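You operate a simulated robot arm through the tools that you are given. There is no shell and no other tool.

Carry out the task below with a simulated robot arm. There is one attempt and no reset: what you move stays moved.

## Task
Set the red hook's side like the other: hook in the card's hole, yellow arm out and locked.
Fine: push the hook home; tighten the orange knob; the blue hook and white arm stay.

The check looks at the end state, three seconds after you hand in, the way a careful person would. Anything else that was tipped, shoved, dropped, spilled or broken makes it a failure.

## Robot
A 7-joint arm with a two-finger parallel gripper, fixed in place. Base frame: the origin is at the foot of the arm, x ahead of it, y to its left, z up. Units: cm, rad, N and s.
With the tool pointing down near the work surface it reaches from about 38 to 80 cm from the base axis. Its first joint turns from -2.496 to 2.496 rad. Payload 3 kg.
Tool frame: the origin (TCP) lies between the finger pads and is the grasp point; the fingertips stand 3 cm ahead of it; z points along the fingers, y is the line along which they close. Largest opening 11 cm; finger width 2, thickness 1; the body of the gripper, 4.8 by 11.2 cm, starts 5.5 cm behind the TCP.
Orientation is that of the tool frame in the base frame, as a unit quaternion [x, y, z, w]. With the fingers straight down and closing along the base's y, the tool's x points along the base's -x, its y along +y and its z along -z.

## Interface
- The arm moves only by the tool play_rows. Its argument "steps" is a list of rows, each an object of numbers (a shift or turn left out is 0, a gripper value left out holds the last): "x", "y", "z": the shift along the tool's x, y, z in cm; "rx", "ry", "rz": the turn, a rotation vector about the tool's x, y, z in rad. In form: [{"x": .., "y": .., "z": .., "rx": .., "ry": .., "rz": ..}, ...]. A call has 1 to 20 rows; each row shifts and turns the commanded pose from where the row before left it, along the tool's axes as they then stand. "claw" is the closure, from 0 (fully open) to 1 (shut), set as the call begins (left out, the last holds). A row lasts 0.2 s, in which the tool goes at most 5 cm and 0.15 rad; a call with a longer step from one row to the next is refused whole, and so is a gripper value outside its range. Where a pose cannot be reached the arm comes as near as it can. A force on the tool above 60 N (or 10 N above the force at the start of the call, whichever is more), or a blocked arm, ends the call early, and 0.2 s more pass. Each finger travels about 15.3 cm/s and halts on what it meets, pressing with about 38 N; the grip force reading is that of the motor and also rises with nothing between the fingers. The clock runs only during rows and for 0.2 s after the last one: add rows that do not move to give the fingers time. The reply holds the time, the measured pose of the TCP, the force on the tool along the base axes, the opening and the grip force, in the units named above and with some noise, with the torque about the TCP (base axes, N m) and any sound that the robot's microphone picked up.
- Cameras (640 x 400 px; columns grow to the right, rows downward): "scene" is fixed at [5.4, -64.49, 152.73]; the picture's right is [0.43, -0.90, 0.00], its down [-0.56, -0.27, -0.78] and it looks along [0.71, 0.34, -0.62] (base axes); focal length 285 px, centre (320, 200). "wrist" rides on the gripper at [7.2, 1.7, -10.3] in the tool frame; the picture's right is [-0.23, 0.97, 0.00], its down [-0.76, -0.18, -0.62] and it looks along [-0.61, -0.14, 0.78] (tool axes); focal length 222 px, centre (320, 200). There is no depth. A picture from a camera that has moved, and an enlarged one, comes with that camera's place and axes in the base frame and with its lens. The place of the scene camera against the robot may be out by one fixed shift of up to 1.2 cm in any direction.
- snapshot(camera): a new picture of that camera. It takes no simulated time.
- move_column(by): slides the trunk up (or, below 0, down) by that many cm; the arm rides with it, the base frame stays. It gives what a move gives, with no picture.
- zoom(camera, box): a new picture of the part [left, top, right, bottom] of that camera's present view, enlarged. It takes no simulated time.
- hand_in(): hands the job in; it is judged then, once.

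Places have to be worked out from the pictures, the camera data and where the tool is seen. Open the gripper and draw the arm clear of the work before you hand the job in, unless the task says otherwise.

The tools are called as a command line: name --argument value ..., lists and objects as JSON in quotes. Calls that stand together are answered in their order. play_rows: Moves the arm, as the interface text tells. Its arguments: {"type":"object","properties":{"steps":{"type":"array","items":{"type":"object","properties":{"x":{"type":"number"},"y":{"type":"number"},"z":{"type":"number"},"rx":{"type":"number"},"ry":{"type":"number"},"rz":{"type":"number"}}}},"claw":{"type":"number"}},"required":["steps"]} The other tools are called the same way: move_column (by) slides the trunk up or down; snapshot (camera) takes a picture; zoom (camera, box) takes an enlarged picture of a part of a camera's view; hand_in () hands the job in.

At the start:

```text
time: 0.0
ee_pos: [58.07, -1.41, 130.81]
tool_rot: [-0.001, 1.0, 0.0, 0.0]
force: [-0.3, 0.2, 0.2]
torque: [0.0, 0.02, -0.01]
opening: 10.99
finger_force: 0.1
trunk travel left (down, up): [-40.0, 9.0]
```

scene: 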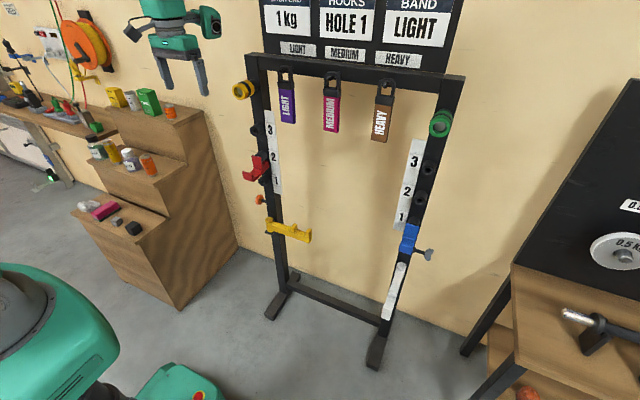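
wrist: 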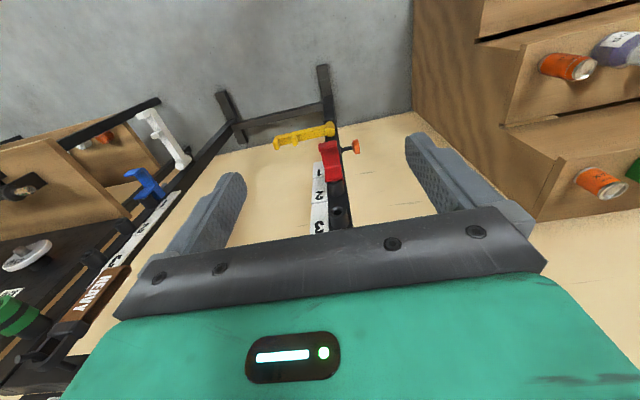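

I start by looking closely at the rack and at the card with its labels.

zoom --camera "scene" --box '[220, 0, 480, 160]'

zoom --camera "scene" --box '[220, 100, 340, 260]'

zoom --camera "scene" --box '[360, 180, 460, 320]'

zoom --camera "wrist" --box '[240, 80, 400, 240]'

```text
2.46 times, centred on (350, 80) of scene
camera zoom: at [5.4, -64.49, 152.73], right [0.43, -0.9, 0.0], down [-0.56, -0.27, -0.78], along [0.71, 0.34, -0.62], focal length 701 px, centre (246, 495)
```

zoom: 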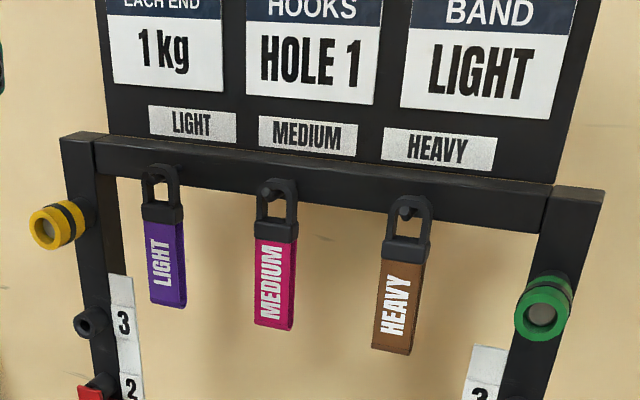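

```text
2.50 times, centred on (280, 180) of scene
camera zoom: at [5.4, -64.49, 152.73], right [0.43, -0.9, 0.0], down [-0.56, -0.27, -0.78], along [0.71, 0.34, -0.62], focal length 712 px, centre (420, 250)
```

zoom: 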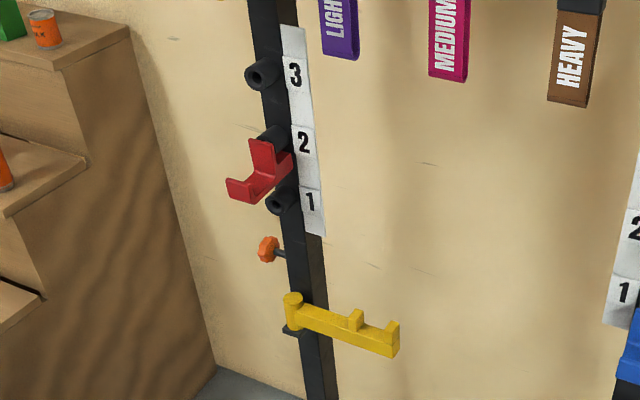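

```text
2.86 times, centred on (410, 250) of scene
camera zoom: at [5.4, -64.49, 152.73], right [0.43, -0.9, 0.0], down [-0.56, -0.27, -0.78], along [0.71, 0.34, -0.62], focal length 814 px, centre (63, 57)
```

zoom: 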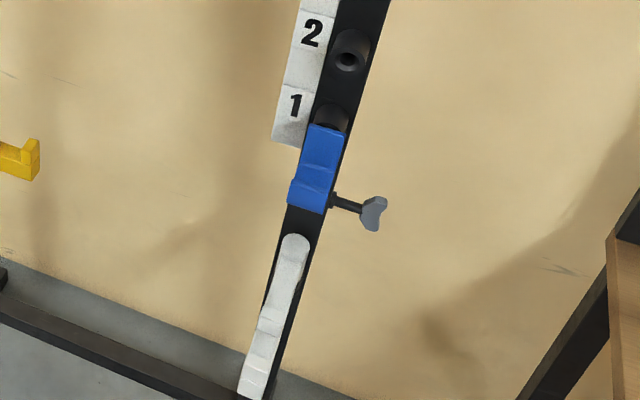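

```text
2.50 times, centred on (320, 160) of wrist
camera zoom: at [50.9, 0.27, 141.11], right [0.23, 0.97, 0.0], down [0.76, -0.18, 0.62], along [0.61, -0.14, -0.78], focal length 555 px, centre (320, 300)
```

zoom: 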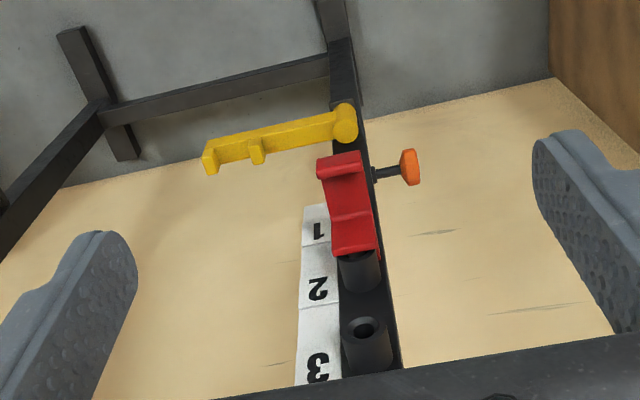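

The red hook seems to sit in hole 2, with blue in hole 1 on the other side. The white arm points out toward the robot, while the yellow one points inward. I lower the trunk to get nearer to working height and look again.

move_column --by -25

```text
time: 2.6
ee_pos: [58.06, -1.31, 105.73]
tool_rot: [-0.001, 1.0, 0.0, 0.0]
force: [0.0, -0.9, -0.5]
torque: [0.01, 0.0, 0.01]
opening: 10.99
finger_force: 0.1
trunk travel left (down, up): [-15.0, 34.0]
```

snapshot --camera "scene"

snapshot --camera "wrist"

```text
taken
```

scene: 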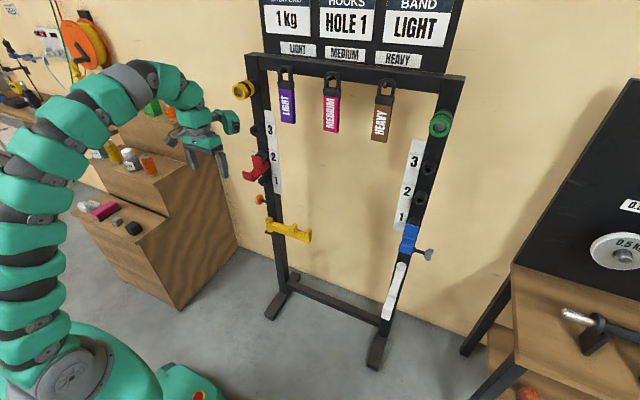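

```text
taken
camera wrist: at [50.88, 0.27, 116.17], right [0.23, 0.97, 0.0], down [0.76, -0.18, 0.62], along [0.61, -0.14, -0.78], focal length 222 px, centre (320, 200)
```

wrist: 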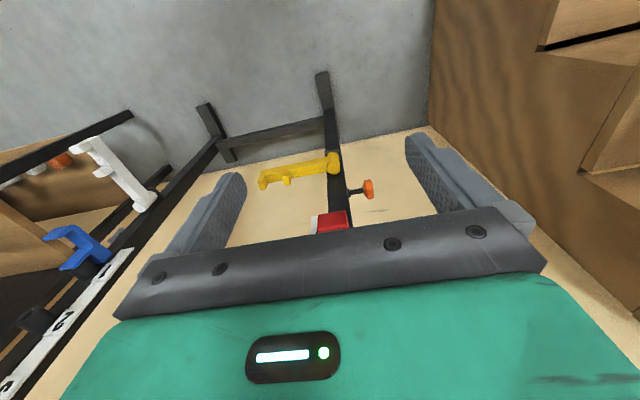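

The scene is clear around the gripper. I pitch the tool to horizontal, pointing at the rack (turn about tool y by -1.57), staying at x≈58.

play_rows --steps '[{"ry": -0.1427}, {"ry": -0.1427}, {"ry": -0.1427}, {"ry": -0.1427}, {"ry": -0.1427}, {"ry": -0.1427}, {"ry": -0.1427}, {"ry": -0.1427}, {"ry": -0.1427}, {"ry": -0.1427}, {"ry": -0.1427}, {}]'

```text
time: 5.2
ee_pos: [60.68, -1.16, 107.39]
tool_rot: [0.001, 0.724, -0.001, 0.69]
force: [0.3, 0.7, 0.4]
torque: [-0.02, 0.0, -0.01]
opening: 11.01
finger_force: 0.0
out of reach, approached as far as the arm can: row 10, 11
trunk travel left (down, up): [-15.0, 34.0]
```

It is nearly level; the last bit hit a joint limit close in. I look from here.

snapshot --camera "scene"

snapshot --camera "wrist"

```text
taken
```

scene: 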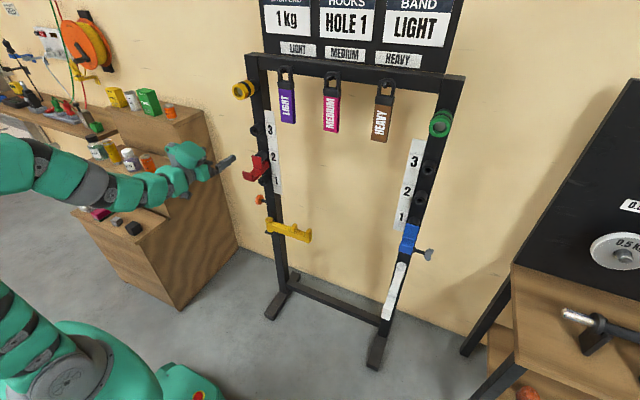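

```text
taken
camera wrist: at [50.11, 0.35, 100.74], right [0.01, 0.97, 0.23], down [-0.58, -0.18, 0.79], along [0.81, -0.14, 0.57], focal length 222 px, centre (320, 200)
```

wrist: 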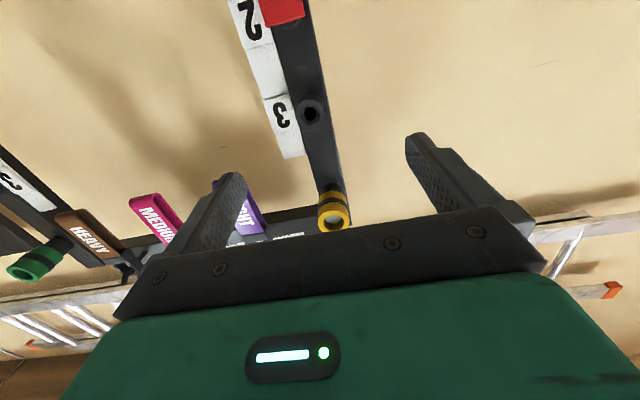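

I lower the trunk fully so the hook and knob come into view.

move_column --by -15

snapshot --camera "wrist"

snapshot --camera "scene"

```text
time: 6.9
ee_pos: [60.59, -1.32, 92.32]
tool_rot: [0.0, 0.725, 0.0, 0.689]
force: [-0.2, -0.2, 0.2]
torque: [-0.03, -0.03, 0.01]
opening: 10.97
finger_force: 0.0
trunk travel left (down, up): [0.0, 49.0]
```

```text
taken
camera wrist: at [50.08, 0.37, 85.74], right [0.01, 0.97, 0.23], down [-0.58, -0.18, 0.79], along [0.81, -0.14, 0.57], focal length 222 px, centre (320, 200)
```

wrist: 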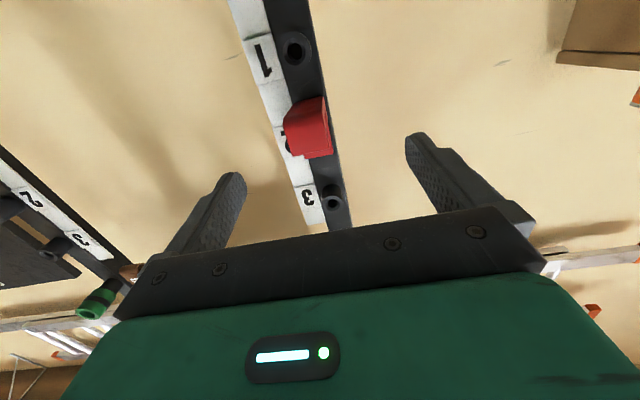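

```text
taken
```

scene: 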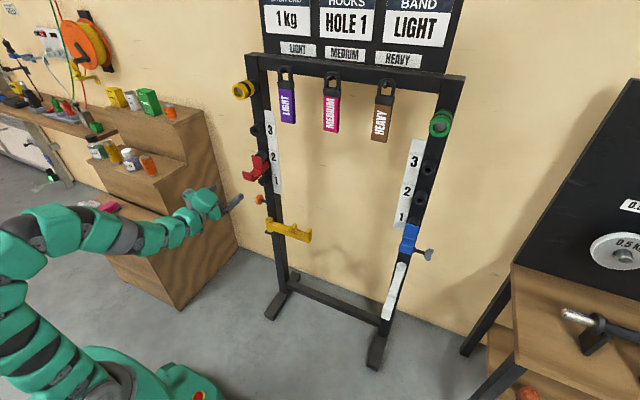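

Hole 1 (left post) is empty, at roughly (81, -2.7, 86), and the hook's in hole 2 near z≈97. I zoom in on the hook.

zoom --camera "wrist" --box '[230, 0, 390, 240]'

zoom --camera "scene" --box '[235, 120, 315, 250]'

zoom --camera "scene" --box '[380, 180, 440, 280]'

```text
1.67 times, centred on (310, 120) of wrist
camera zoom: at [50.08, 0.37, 85.74], right [0.01, 0.97, 0.23], down [-0.58, -0.18, 0.79], along [0.81, -0.14, 0.57], focal length 370 px, centre (337, 333)
```

zoom: 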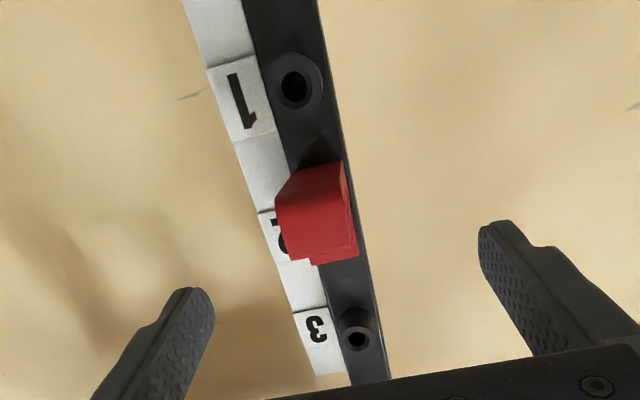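

```text
3.08 times, centred on (275, 185) of scene
camera zoom: at [5.4, -64.49, 152.73], right [0.43, -0.9, 0.0], down [-0.56, -0.27, -0.78], along [0.71, 0.34, -0.62], focal length 877 px, centre (458, 246)
```

zoom: 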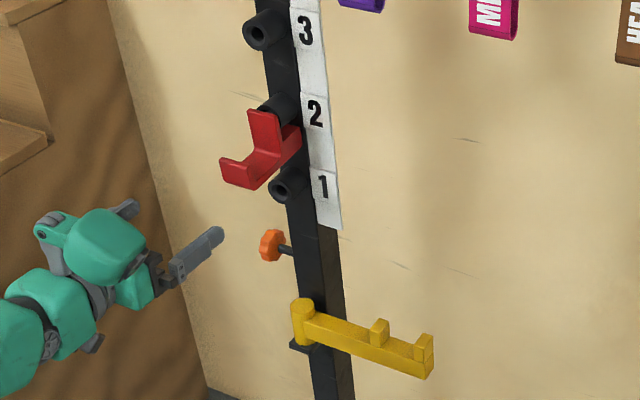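

```text
4.00 times, centred on (410, 230) of scene
camera zoom: at [5.4, -64.49, 152.73], right [0.43, -0.9, 0.0], down [-0.56, -0.27, -0.78], along [0.71, 0.34, -0.62], focal length 1140 px, centre (-40, 80)
```

zoom: 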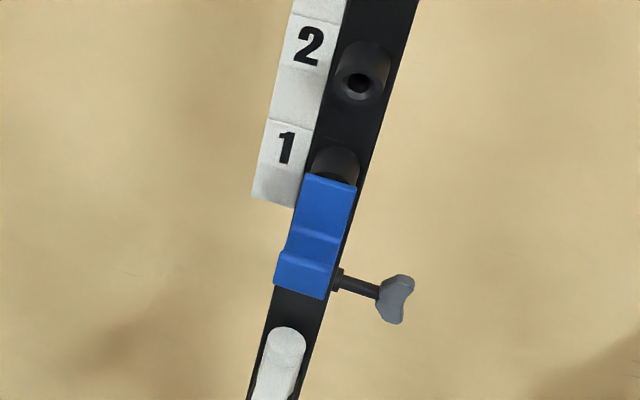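

I zoom tighter on the hook to understand its shape and how it sits.

zoom --camera "scene" --box '[255, 145, 287, 185]'

zoom --camera "scene" --box '[250, 185, 320, 250]'

zoom --camera "scene" --box '[375, 250, 445, 330]'

zoom --camera "wrist" --box '[270, 80, 350, 180]'

```text
10.00 times, centred on (271, 165) of scene
camera zoom: at [5.4, -64.49, 152.73], right [0.43, -0.9, 0.0], down [-0.56, -0.27, -0.78], along [0.71, 0.34, -0.62], focal length 2849 px, centre (810, 550)
```

zoom: 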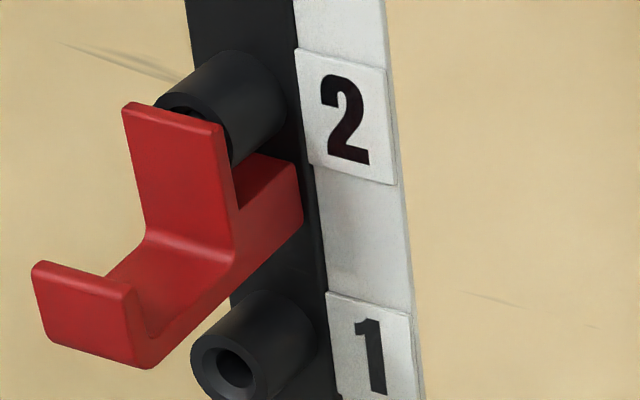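

```text
6.15 times, centred on (285, 218) of scene
camera zoom: at [5.4, -64.49, 152.73], right [0.43, -0.9, 0.0], down [-0.56, -0.27, -0.78], along [0.71, 0.34, -0.62], focal length 1753 px, centre (535, 92)
```

zoom: 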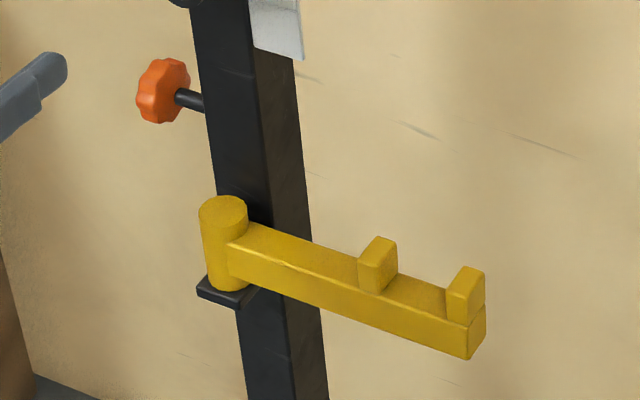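

```text
5.00 times, centred on (410, 290) of scene
camera zoom: at [5.4, -64.49, 152.73], right [0.43, -0.9, 0.0], down [-0.56, -0.27, -0.78], along [0.71, 0.34, -0.62], focal length 1424 px, centre (-130, -250)
```

zoom: 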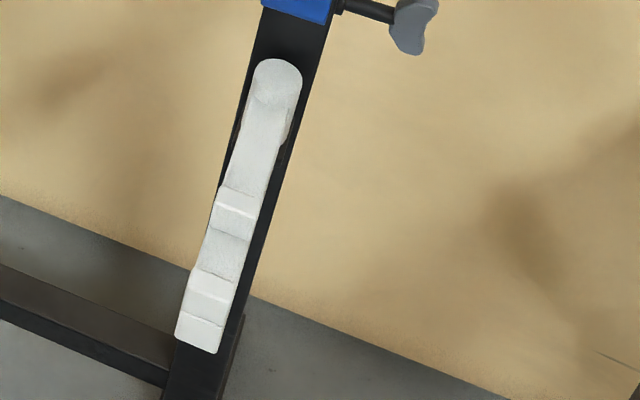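

```text
4.00 times, centred on (310, 130) of wrist
camera zoom: at [50.08, 0.37, 85.74], right [0.01, 0.97, 0.23], down [-0.58, -0.18, 0.79], along [0.81, -0.14, 0.57], focal length 888 px, centre (360, 480)
```

zoom: 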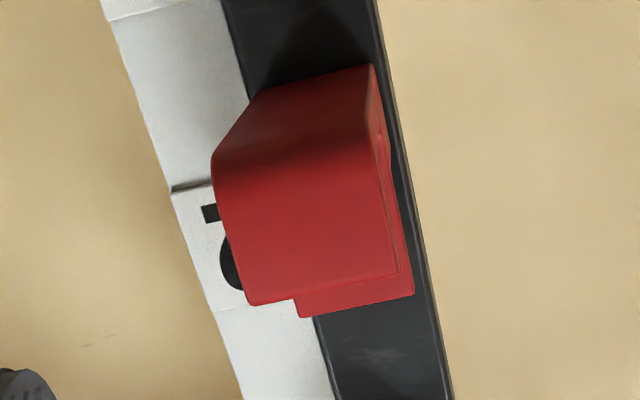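

The hook's shape is now clear. The plate with its peg sits in socket 2, a foot rests back against the post, and the floor and lip face the robot, all about 4.4 cm wide at y≈-2.8, z≈93. I level the tool and move in front of it to refine.

play_rows --steps '[{"ry": -0.05}, {"y": -1.5, "x": -0.5, "z": 2.5}, {"z": 2.5}, {}]'

snapshot --camera "wrist"

zoom --camera "scene" --box '[235, 130, 299, 210]'

```text
time: 7.9
ee_pos: [65.79, -2.85, 94.6]
tool_rot: [-0.001, 0.708, 0.001, 0.706]
force: [-0.8, 0.6, 0.4]
torque: [-0.01, 0.03, 0.0]
opening: 11.0
finger_force: 0.1
out of reach, approached as far as the arm can: row 1
trunk travel left (down, up): [0.0, 49.0]
```

```text
taken
camera wrist: at [55.63, -1.24, 87.4], right [0.0, 0.97, 0.23], down [-0.62, -0.18, 0.76], along [0.78, -0.14, 0.61], focal length 222 px, centre (320, 200)
```

wrist: 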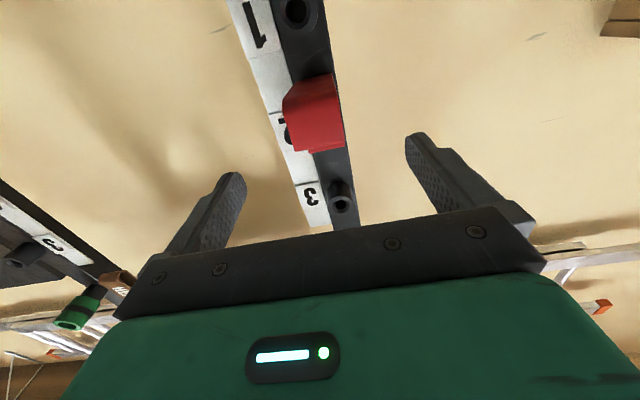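

```text
5.00 times, centred on (267, 170) of scene
camera zoom: at [5.4, -64.49, 152.73], right [0.43, -0.9, 0.0], down [-0.56, -0.27, -0.78], along [0.71, 0.34, -0.62], focal length 1424 px, centre (585, 350)
```

zoom: 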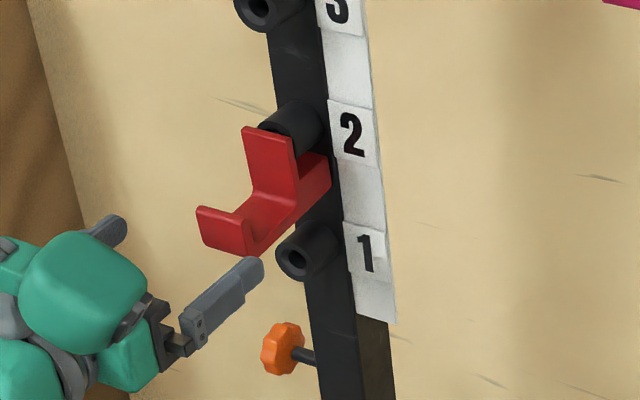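

I zoom the wrist view to measure the hook against the gripper's mid-plane.

zoom --camera "wrist" --box '[264, 0, 360, 160]'

zoom --camera "wrist" --box '[270, 120, 370, 220]'

```text
2.50 times, centred on (312, 80) of wrist
camera zoom: at [55.63, -1.24, 87.4], right [0.0, 0.97, 0.23], down [-0.62, -0.18, 0.76], along [0.78, -0.14, 0.61], focal length 555 px, centre (340, 500)
```

zoom: 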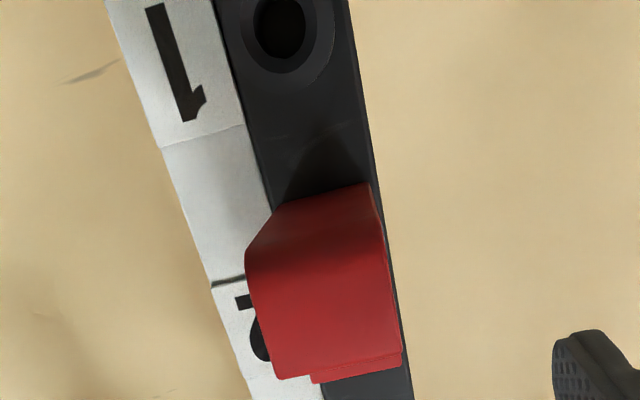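

```text
4.00 times, centred on (320, 170) of wrist
camera zoom: at [55.63, -1.24, 87.4], right [0.0, 0.97, 0.23], down [-0.62, -0.18, 0.76], along [0.78, -0.14, 0.61], focal length 888 px, centre (320, 320)
```

zoom: 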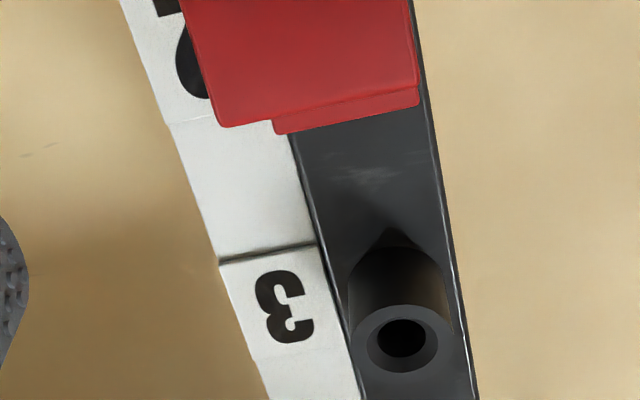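

Holes and hook agree on y≈-2.92. I drop 10 cm for a vertical baseline to pin down x and the hole spacing.

play_rows --steps '[{"x": 3.3}, {"x": 3.3}, {"x": 3.4}, {}]'

snapshot --camera "wrist"

zoom --camera "wrist" --box '[250, 40, 390, 240]'

```text
time: 8.9
ee_pos: [65.92, -2.97, 84.53]
tool_rot: [0.0, 0.707, 0.0, 0.707]
force: [-0.5, -0.2, -0.3]
torque: [-0.01, -0.03, 0.0]
opening: 11.0
finger_force: 0.0
trunk travel left (down, up): [0.0, 49.0]
```

```text
taken
camera wrist: at [55.7, -1.4, 77.34], right [0.0, 0.97, 0.23], down [-0.62, -0.18, 0.76], along [0.78, -0.14, 0.61], focal length 222 px, centre (320, 200)
```

wrist: 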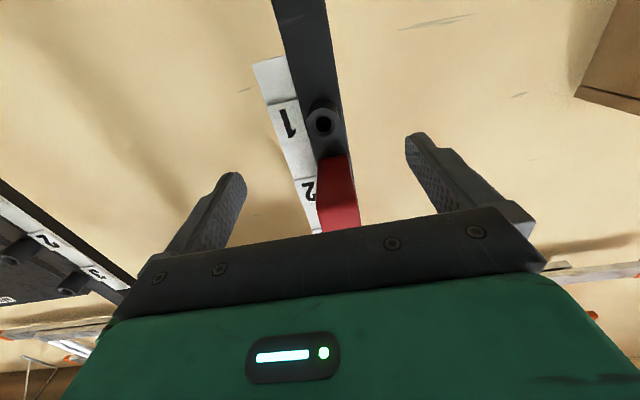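

```text
2.00 times, centred on (320, 140) of wrist
camera zoom: at [55.7, -1.4, 77.34], right [0.0, 0.97, 0.23], down [-0.62, -0.18, 0.76], along [0.78, -0.14, 0.61], focal length 444 px, centre (320, 320)
```

zoom: 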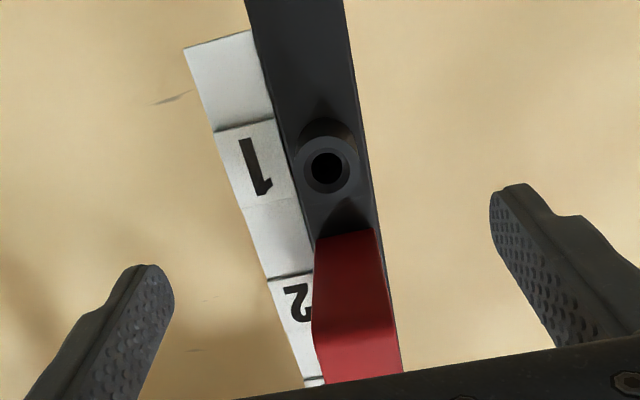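

Triangulation gives the hole 1 face at x≈80.2, y≈-2.97, z≈86.2, the spacing ≈10.9 to 11, and hook floor z≈91.4–92.7 with the lip front at x≈72.7. I go up to z≈92.4 and advance to x≈77, fingers straddling the hook.

play_rows --steps '[{"x": -4}, {"x": -3.9}, {}, {"z": 3}, {"z": 3}, {"z": 3}, {"z": 2}, {}]' --claw 0

snapshot --camera "wrist"

zoom --camera "scene" --box '[225, 130, 305, 230]'

```text
time: 10.7
ee_pos: [76.98, -2.73, 92.41]
tool_rot: [0.0, 0.708, 0.0, 0.706]
force: [0.7, -0.2, 0.3]
torque: [0.01, 0.0, 0.02]
opening: 10.99
finger_force: 0.1
trunk travel left (down, up): [0.0, 49.0]
```

```text
taken
camera wrist: at [66.75, -1.1, 85.16], right [0.0, 0.97, 0.23], down [-0.62, -0.18, 0.76], along [0.78, -0.14, 0.61], focal length 222 px, centre (320, 200)
```

wrist: 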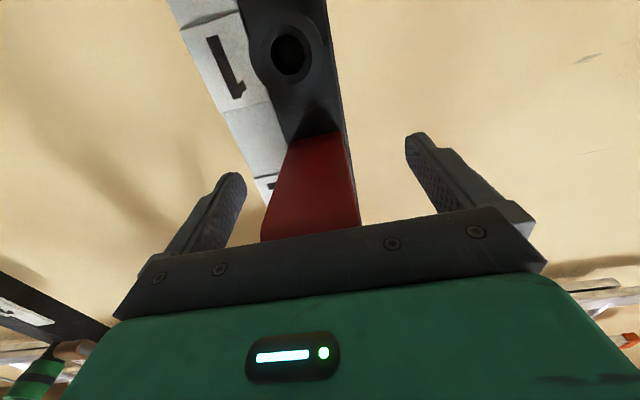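

```text
4.00 times, centred on (265, 180) of scene
camera zoom: at [5.4, -64.49, 152.73], right [0.43, -0.9, 0.0], down [-0.56, -0.27, -0.78], along [0.71, 0.34, -0.62], focal length 1140 px, centre (540, 280)
```

zoom: 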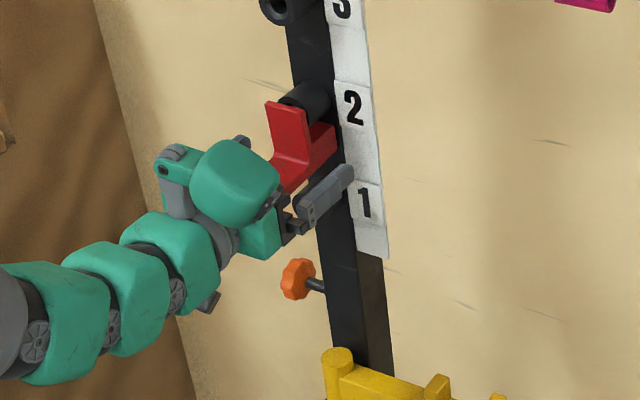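

The fingers straddle the hook evenly and hole 1 checks out at (80.25, -2.9, 86.1). I nudge slightly in y and close on the hook.

play_rows --steps '[{"y": -0.08}, {}, {}, {}]' --claw 1

snapshot --camera "wrist"

zoom --camera "scene" --box '[225, 130, 305, 230]'

```text
time: 11.7
ee_pos: [76.92, -2.99, 92.33]
tool_rot: [0.001, 0.708, 0.0, 0.707]
force: [0.1, -5.7, 0.4]
torque: [0.24, -0.01, -0.31]
opening: 4.19
finger_force: 38.1
trunk travel left (down, up): [0.0, 49.0]
```

```text
taken
camera wrist: at [66.7, -1.24, 85.12], right [0.0, 0.97, 0.23], down [-0.62, -0.18, 0.76], along [0.78, -0.14, 0.61], focal length 222 px, centre (320, 200)
```

wrist: 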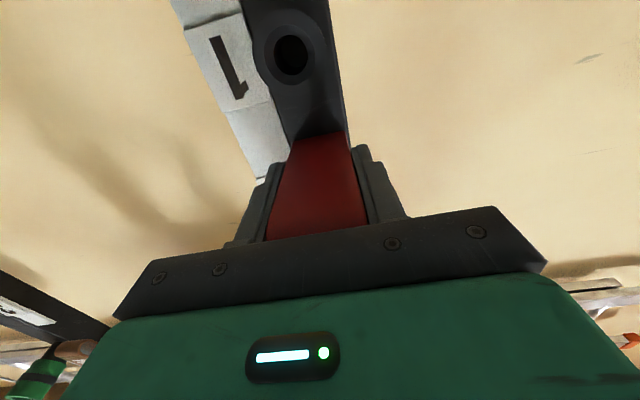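

```text
4.00 times, centred on (265, 180) of scene
camera zoom: at [5.4, -64.49, 152.73], right [0.43, -0.9, 0.0], down [-0.56, -0.27, -0.78], along [0.71, 0.34, -0.62], focal length 1140 px, centre (540, 280)
```

zoom: 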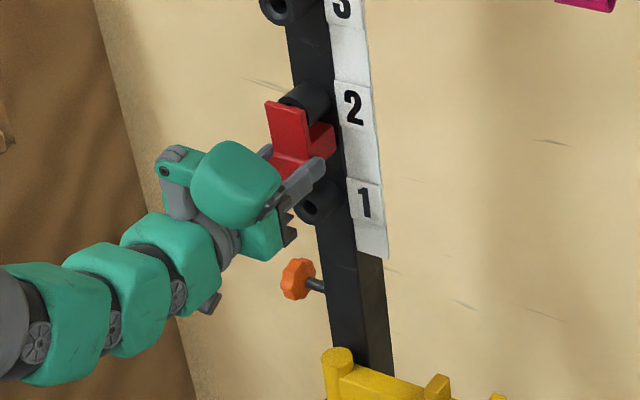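

Gripped at 4.19 cm wide. I draw the hook straight out along -x in small steps.

play_rows --steps '[{"y": -0.05}, {"z": -0.5}, {"z": -0.7}, {"z": -1}, {"z": -1}, {"z": -1}, {"z": -1}, {}]'

zoom --camera "scene" --box '[225, 130, 305, 230]'

snapshot --camera "wrist"

```text
time: 13.5
ee_pos: [71.76, -2.91, 92.34]
tool_rot: [0.001, 0.708, 0.0, 0.707]
force: [-0.8, -0.1, -3.9]
torque: [0.04, 0.04, -0.02]
opening: 4.18
finger_force: 38.1
trunk travel left (down, up): [0.0, 49.0]
```

```text
4.00 times, centred on (265, 180) of scene
camera zoom: at [5.4, -64.49, 152.73], right [0.43, -0.9, 0.0], down [-0.56, -0.27, -0.78], along [0.71, 0.34, -0.62], focal length 1140 px, centre (540, 280)
```

zoom: 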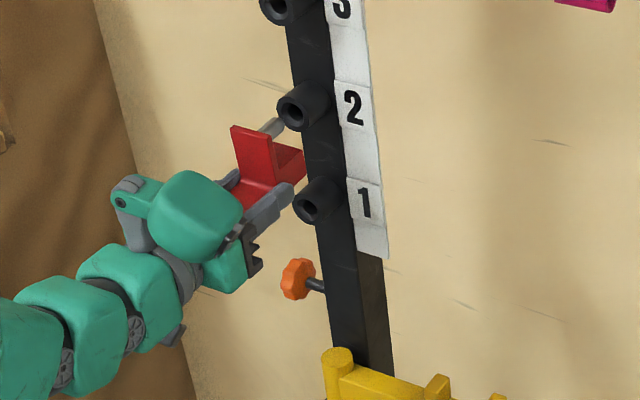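

```text
taken
camera wrist: at [61.48, -1.33, 85.28], right [0.0, 0.97, 0.23], down [-0.62, -0.18, 0.76], along [0.78, -0.14, 0.61], focal length 222 px, centre (320, 200)
```

wrist: 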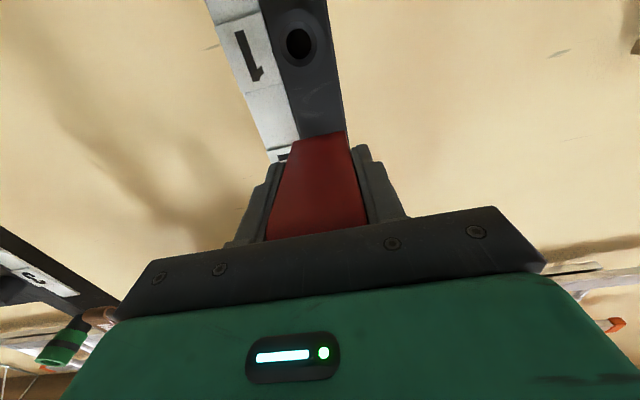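

The hook slides out freely; weight reads about 4 N. I zoom to see whether the peg tip has cleared the socket.

zoom --camera "scene" --box '[250, 145, 282, 185]'

```text
10.00 times, centred on (266, 165) of scene
camera zoom: at [5.4, -64.49, 152.73], right [0.43, -0.9, 0.0], down [-0.56, -0.27, -0.78], along [0.71, 0.34, -0.62], focal length 2849 px, centre (860, 550)
```

zoom: 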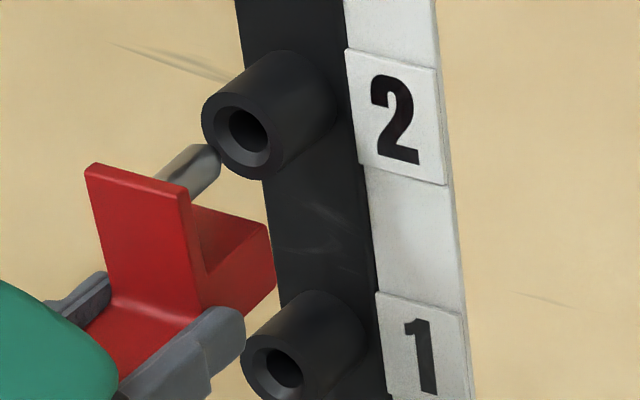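

The peg, with its tapered tip, is fully out. I back off 2 cm more, go down 10.9 cm to hole 1's height, and check alignment before inserting.

play_rows --steps '[{"z": -2}, {"x": 2.5}, {"x": 3}, {"x": 3}, {"x": 2.4}, {}, {}]'

zoom --camera "scene" --box '[245, 150, 293, 210]'

snapshot --camera "wrist"

```text
time: 15.1
ee_pos: [69.76, -2.74, 81.31]
tool_rot: [0.001, 0.708, 0.0, 0.706]
force: [0.1, -0.3, -3.7]
torque: [-0.02, 0.04, -0.01]
opening: 4.18
finger_force: 37.9
trunk travel left (down, up): [0.0, 49.0]
```

```text
6.67 times, centred on (269, 180) of scene
camera zoom: at [5.4, -64.49, 152.73], right [0.43, -0.9, 0.0], down [-0.56, -0.27, -0.78], along [0.71, 0.34, -0.62], focal length 1899 px, centre (660, 333)
```

zoom: 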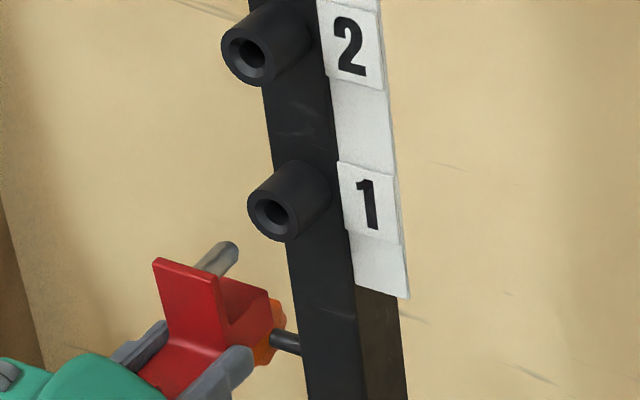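

```text
taken
camera wrist: at [59.58, -1.12, 74.16], right [0.0, 0.97, 0.23], down [-0.62, -0.18, 0.76], along [0.78, -0.14, 0.61], focal length 222 px, centre (320, 200)
```

wrist: 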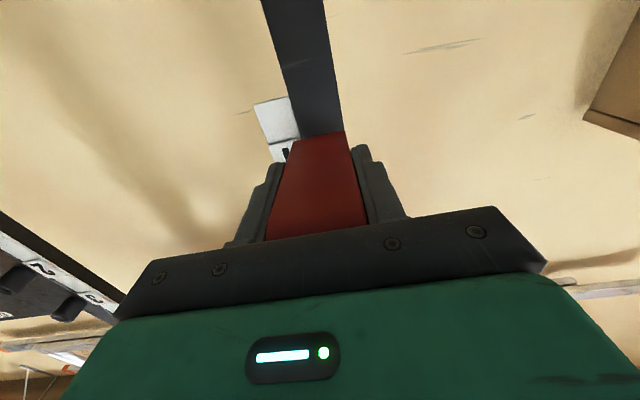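

I zoom further to compare peg tip against hole 1 before inserting.

zoom --camera "scene" --box '[255, 165, 287, 205]'

play_rows --steps '[{}, {}]'

```text
10.00 times, centred on (271, 185) of scene
camera zoom: at [5.4, -64.49, 152.73], right [0.43, -0.9, 0.0], down [-0.56, -0.27, -0.78], along [0.71, 0.34, -0.62], focal length 2849 px, centre (810, 350)
```

zoom: 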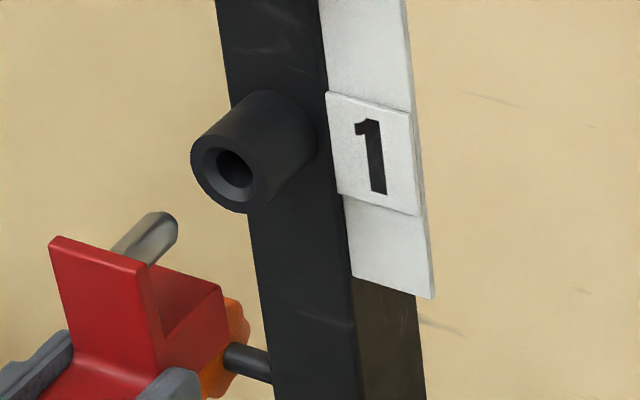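

```text
time: 15.7
ee_pos: [69.87, -2.73, 81.26]
tool_rot: [0.0, 0.708, 0.0, 0.706]
force: [-0.2, -0.3, -4.4]
torque: [0.01, 0.01, -0.01]
opening: 4.21
finger_force: 37.7
trunk travel left (down, up): [0.0, 49.0]
```

Extrapolating the peg axis along +x lands within ~0.15 cm of hole 1's centre, inside the chamfer. I advance slowly.

play_rows --steps '[{"z": 1}, {"z": 1}, {"z": 1}, {"z": 0.7}, {"z": 0.6}, {"z": 0.5}, {"z": 0.4}, {}]'

zoom --camera "scene" --box '[255, 165, 287, 205]'

```text
time: 17.5
ee_pos: [75.04, -3.04, 81.27]
tool_rot: [0.001, 0.708, -0.001, 0.706]
force: [-1.3, -0.4, -11.3]
torque: [0.0, 0.43, -0.01]
opening: 4.2
finger_force: 37.7
trunk travel left (down, up): [0.0, 49.0]
```

```text
10.00 times, centred on (271, 185) of scene
camera zoom: at [5.4, -64.49, 152.73], right [0.43, -0.9, 0.0], down [-0.56, -0.27, -0.78], along [0.71, 0.34, -0.62], focal length 2849 px, centre (810, 350)
```

zoom: 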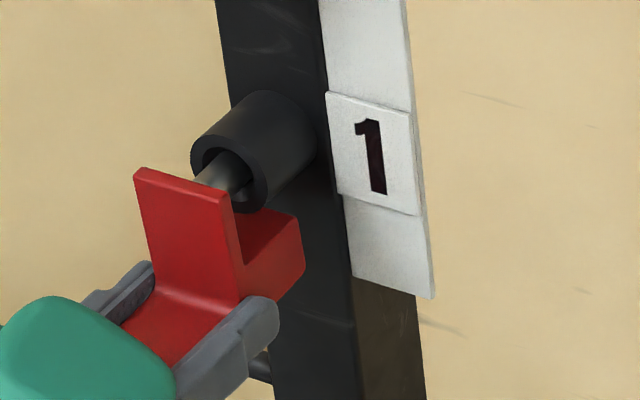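

The peg is in hole 1, with ~7 N downward meaning I'm a touch high. I lower 0.1 cm and push home.

play_rows --steps '[{"x": 0.1}, {"z": 0.5}, {"z": 0.5}, {"z": 0.4}, {"z": 0.3}, {"z": 0.2}, {"z": 0.2}, {"z": 0.2}, {}]'

zoom --camera "scene" --box '[255, 165, 287, 205]'

```text
time: 19.5
ee_pos: [77.08, -2.95, 81.43]
tool_rot: [0.0, 0.708, 0.0, 0.706]
force: [-27.9, -0.5, -4.1]
torque: [0.18, 0.29, -0.18]
opening: 4.21
finger_force: 38.0
trunk travel left (down, up): [0.0, 49.0]
```

```text
10.00 times, centred on (271, 185) of scene
camera zoom: at [5.4, -64.49, 152.73], right [0.43, -0.9, 0.0], down [-0.56, -0.27, -0.78], along [0.71, 0.34, -0.62], focal length 2849 px, centre (810, 350)
```

zoom: 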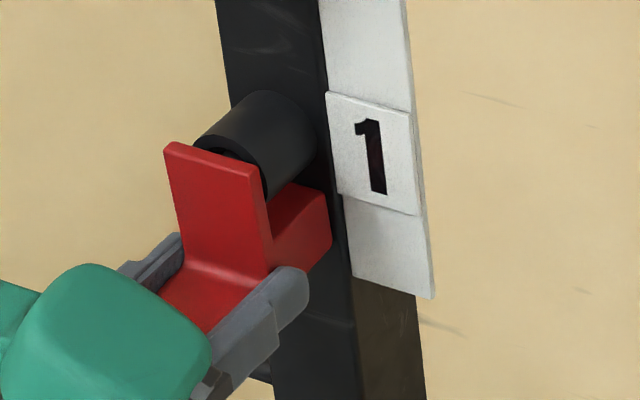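

The hook is seated: 28 N stop at x≈77.0, the same depth as it was in hole 2. I release and back away.

play_rows --steps '[{"z": -0.15}, {}, {}, {}, {"z": -2}, {"z": -3}, {"z": -4}, {"z": -4}, {}]' --claw 0

zoom --camera "scene" --box '[240, 140, 320, 240]'

snapshot --camera "wrist"

```text
time: 21.5
ee_pos: [65.21, -2.81, 81.65]
tool_rot: [0.0, 0.708, 0.0, 0.706]
force: [-0.1, 0.3, 0.0]
torque: [-0.02, -0.04, 0.01]
opening: 10.96
finger_force: 0.1
out of reach, approached as far as the arm can: row 8
trunk travel left (down, up): [0.0, 49.0]
```

```text
4.00 times, centred on (280, 190) of scene
camera zoom: at [5.4, -64.49, 152.73], right [0.43, -0.9, 0.0], down [-0.56, -0.27, -0.78], along [0.71, 0.34, -0.62], focal length 1140 px, centre (480, 240)
```

zoom: 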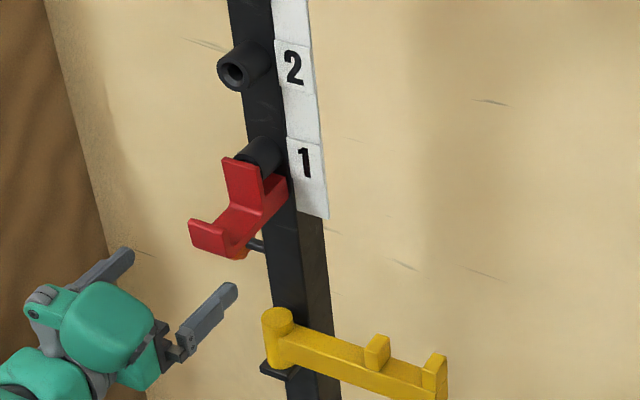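

```text
taken
camera wrist: at [54.93, -1.22, 74.53], right [0.0, 0.97, 0.23], down [-0.62, -0.18, 0.76], along [0.78, -0.14, 0.61], focal length 222 px, centre (320, 200)
```

wrist: 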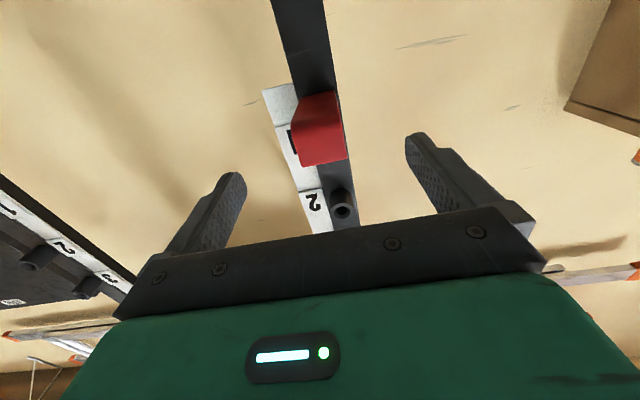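

The red hook now sits in hole 1 just like the blue one. Next is the yellow arm: the bar runs along -y from the hinge at about (81.5, -2.75), z≈61–64, tip y≈-24. I roll the gripper 90° for a vertical pinch, with the camera on the -y side.

play_rows --steps '[{"rz": -0.1428}, {"rz": -0.1428}, {"rz": -0.1428}, {"rz": -0.1428}, {"rz": -0.1428}, {"rz": -0.1428}, {"rz": -0.1428}, {"rz": -0.1428}, {"rz": -0.1428}, {"rz": -0.1428}, {"rz": -0.1428}, {}]'

snapshot --camera "wrist"

snapshot --camera "scene"

```text
time: 24.1
ee_pos: [65.21, -3.11, 81.64]
tool_rot: [0.502, -0.499, 0.5, -0.5]
force: [1.1, 0.2, -0.6]
torque: [-0.02, 0.0, 0.01]
opening: 11.02
finger_force: 0.1
trunk travel left (down, up): [0.0, 49.0]
```

```text
taken
camera wrist: at [54.99, -10.33, 79.99], right [0.0, 0.23, -0.97], down [-0.62, 0.76, 0.18], along [0.78, 0.61, 0.14], focal length 222 px, centre (320, 200)
```

wrist: 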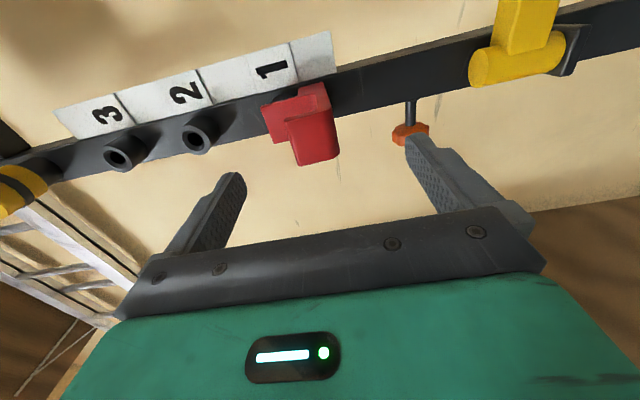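

```text
taken
```

scene: 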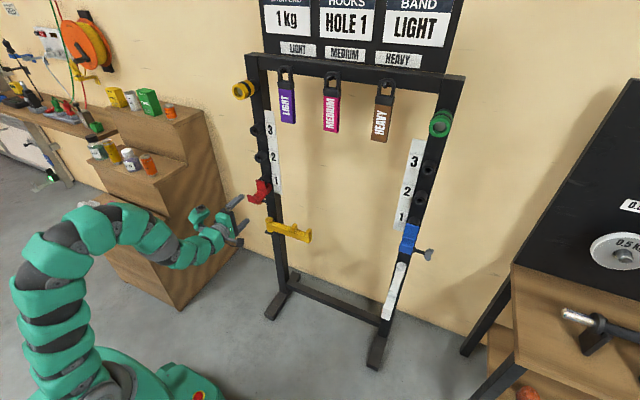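

The roll worked. I shift to y≈-12 and lower toward z≈63, staying at x≈65, then look at the bar.

play_rows --steps '[{"x": 3}, {"x": 3}, {"x": 3}, {"y": 3.5}, {"y": 3.5}, {"y": 3.5}, {"y": 3.5}, {"y": 3}, {}]'

snapshot --camera "wrist"

snapshot --camera "scene"

```text
time: 26.1
ee_pos: [65.27, -12.13, 64.52]
tool_rot: [0.501, -0.5, 0.499, -0.499]
force: [0.6, -0.7, -1.0]
torque: [0.0, -0.01, 0.0]
opening: 11.01
finger_force: 0.0
trunk travel left (down, up): [0.0, 49.0]
```

```text
taken
camera wrist: at [55.07, -19.48, 62.96], right [0.0, 0.23, -0.97], down [-0.62, 0.76, 0.18], along [0.78, 0.61, 0.14], focal length 222 px, centre (320, 200)
```

wrist: 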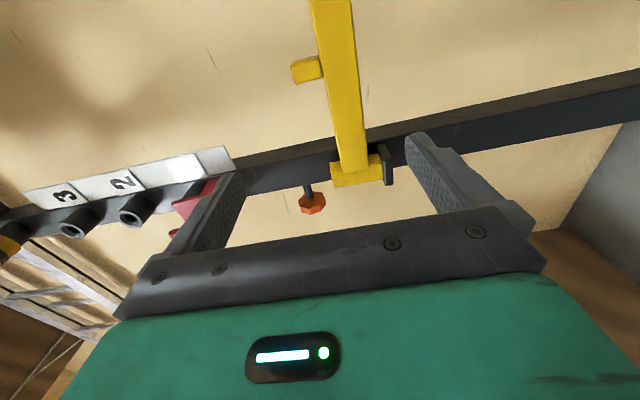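

```text
taken
```

scene: 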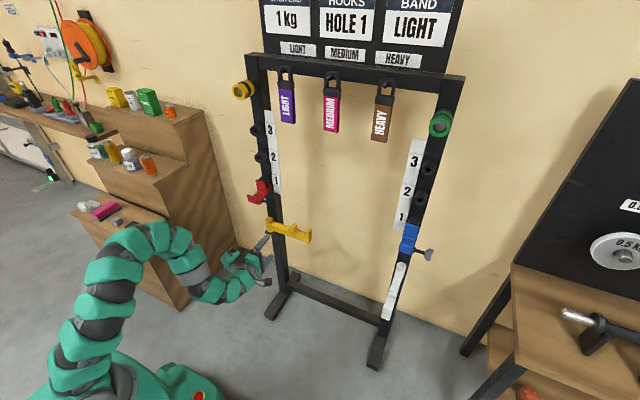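

The bar centre is at z≈62.0 and the mid bump at y≈-15.5. I lower to z≈62 and advance to x≈80.3, at y≈-12.1 between hinge and bump.

play_rows --steps '[{"y": 2.5}, {"z": 4}, {"z": 4}, {"z": 3}, {"z": 2}, {"z": 1.5}, {}]'

snapshot --camera "wrist"

zoom --camera "scene" --box '[240, 180, 336, 300]'

```text
time: 27.7
ee_pos: [79.82, -12.15, 62.04]
tool_rot: [-0.5, 0.501, -0.5, 0.5]
force: [-0.2, 0.0, 0.5]
torque: [-0.02, 0.0, -0.03]
opening: 11.02
finger_force: 0.1
trunk travel left (down, up): [0.0, 49.0]
```

```text
taken
camera wrist: at [69.54, -19.48, 60.53], right [0.0, 0.23, -0.97], down [-0.62, 0.76, 0.18], along [0.78, 0.61, 0.14], focal length 222 px, centre (320, 200)
```

wrist: 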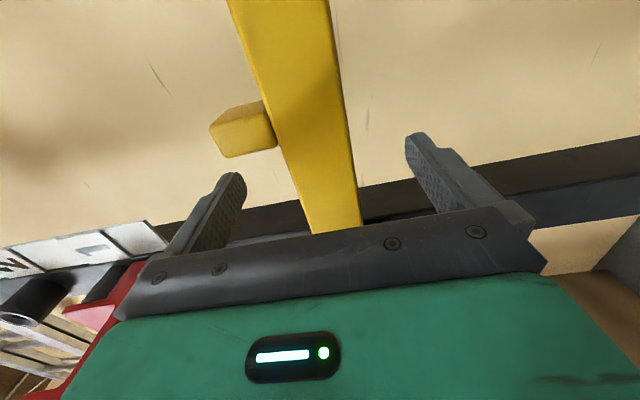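

```text
3.33 times, centred on (288, 240) of scene
camera zoom: at [5.4, -64.49, 152.73], right [0.43, -0.9, 0.0], down [-0.56, -0.27, -0.78], along [0.71, 0.34, -0.62], focal length 950 px, centre (427, 67)
```

zoom: 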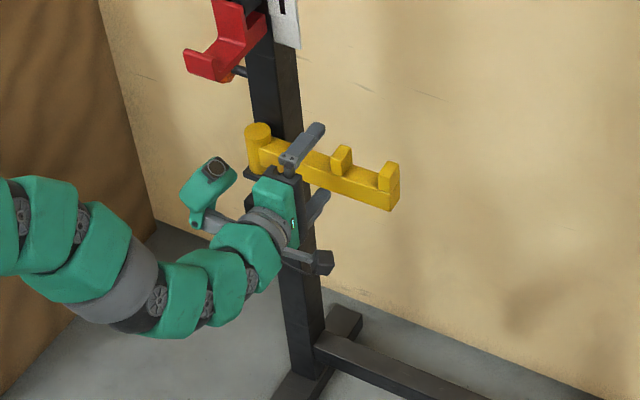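

The bar centre is about 0.35 cm below the gripper's mid-plane, and its front face is at x≈79.3. I drop 0.35 cm and close on the bar.

play_rows --steps '[{"y": 0.35}, {}]'

play_rows --steps '[{}, {}, {}]' --claw 1

zoom --camera "scene" --box '[240, 180, 336, 300]'

snapshot --camera "wrist"

```text
time: 28.3
ee_pos: [79.72, -12.11, 61.78]
tool_rot: [0.5, -0.5, 0.5, -0.5]
force: [-0.2, 0.2, 0.3]
torque: [0.0, 0.01, 0.0]
opening: 10.99
finger_force: 0.1
trunk travel left (down, up): [0.0, 49.0]
```

```text
time: 29.1
ee_pos: [79.66, -12.03, 61.86]
tool_rot: [0.501, -0.5, 0.5, -0.499]
force: [-1.7, 1.2, -3.2]
torque: [-0.15, -0.28, 0.06]
opening: 3.51
finger_force: 44.9
trunk travel left (down, up): [0.0, 49.0]
```

```text
3.33 times, centred on (288, 240) of scene
camera zoom: at [5.4, -64.49, 152.73], right [0.43, -0.9, 0.0], down [-0.56, -0.27, -0.78], along [0.71, 0.34, -0.62], focal length 950 px, centre (427, 67)
```

zoom: 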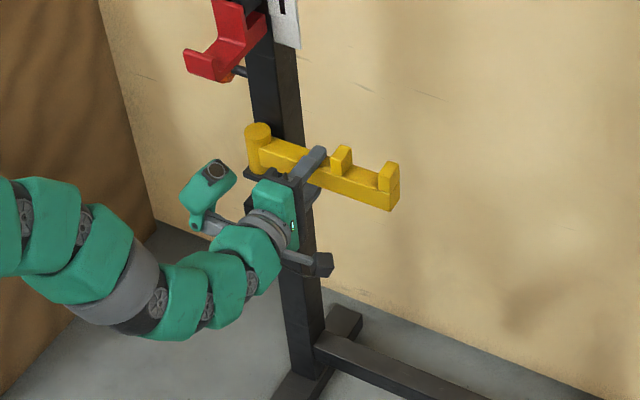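

```text
taken
camera wrist: at [69.49, -19.44, 60.15], right [0.0, 0.23, -0.97], down [-0.62, 0.76, 0.18], along [0.78, 0.61, 0.14], focal length 222 px, centre (320, 200)
```

wrist: 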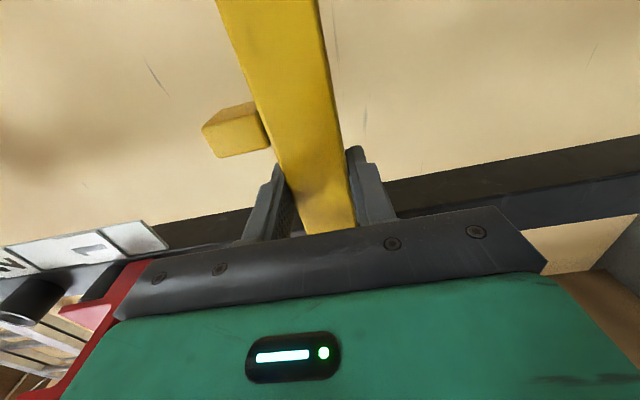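

Gripped at 3.5 cm. I test the swing with small steps around the hinge (turn +0.1 rad about tool y, with matching shift) and watch the forces.

play_rows --steps '[{"z": -0.46, "x": -0.05, "ry": 0.05}, {"z": -0.46, "x": -0.05, "ry": 0.05}, {"z": -0.93, "x": -0.126, "ry": 0.1}, {}]'

zoom --camera "scene" --box '[240, 180, 336, 300]'

```text
time: 30.1
ee_pos: [77.87, -11.74, 61.77]
tool_rot: [-0.448, 0.547, -0.547, 0.448]
force: [9.8, -2.6, 0.3]
torque: [0.18, -0.26, -1.25]
opening: 3.48
finger_force: 44.7
trunk travel left (down, up): [0.0, 49.0]
```

```text
3.33 times, centred on (288, 240) of scene
camera zoom: at [5.4, -64.49, 152.73], right [0.43, -0.9, 0.0], down [-0.56, -0.27, -0.78], along [0.71, 0.34, -0.62], focal length 950 px, centre (427, 67)
```

zoom: 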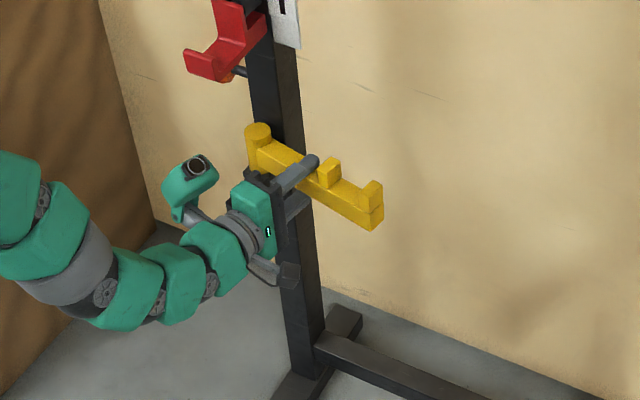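

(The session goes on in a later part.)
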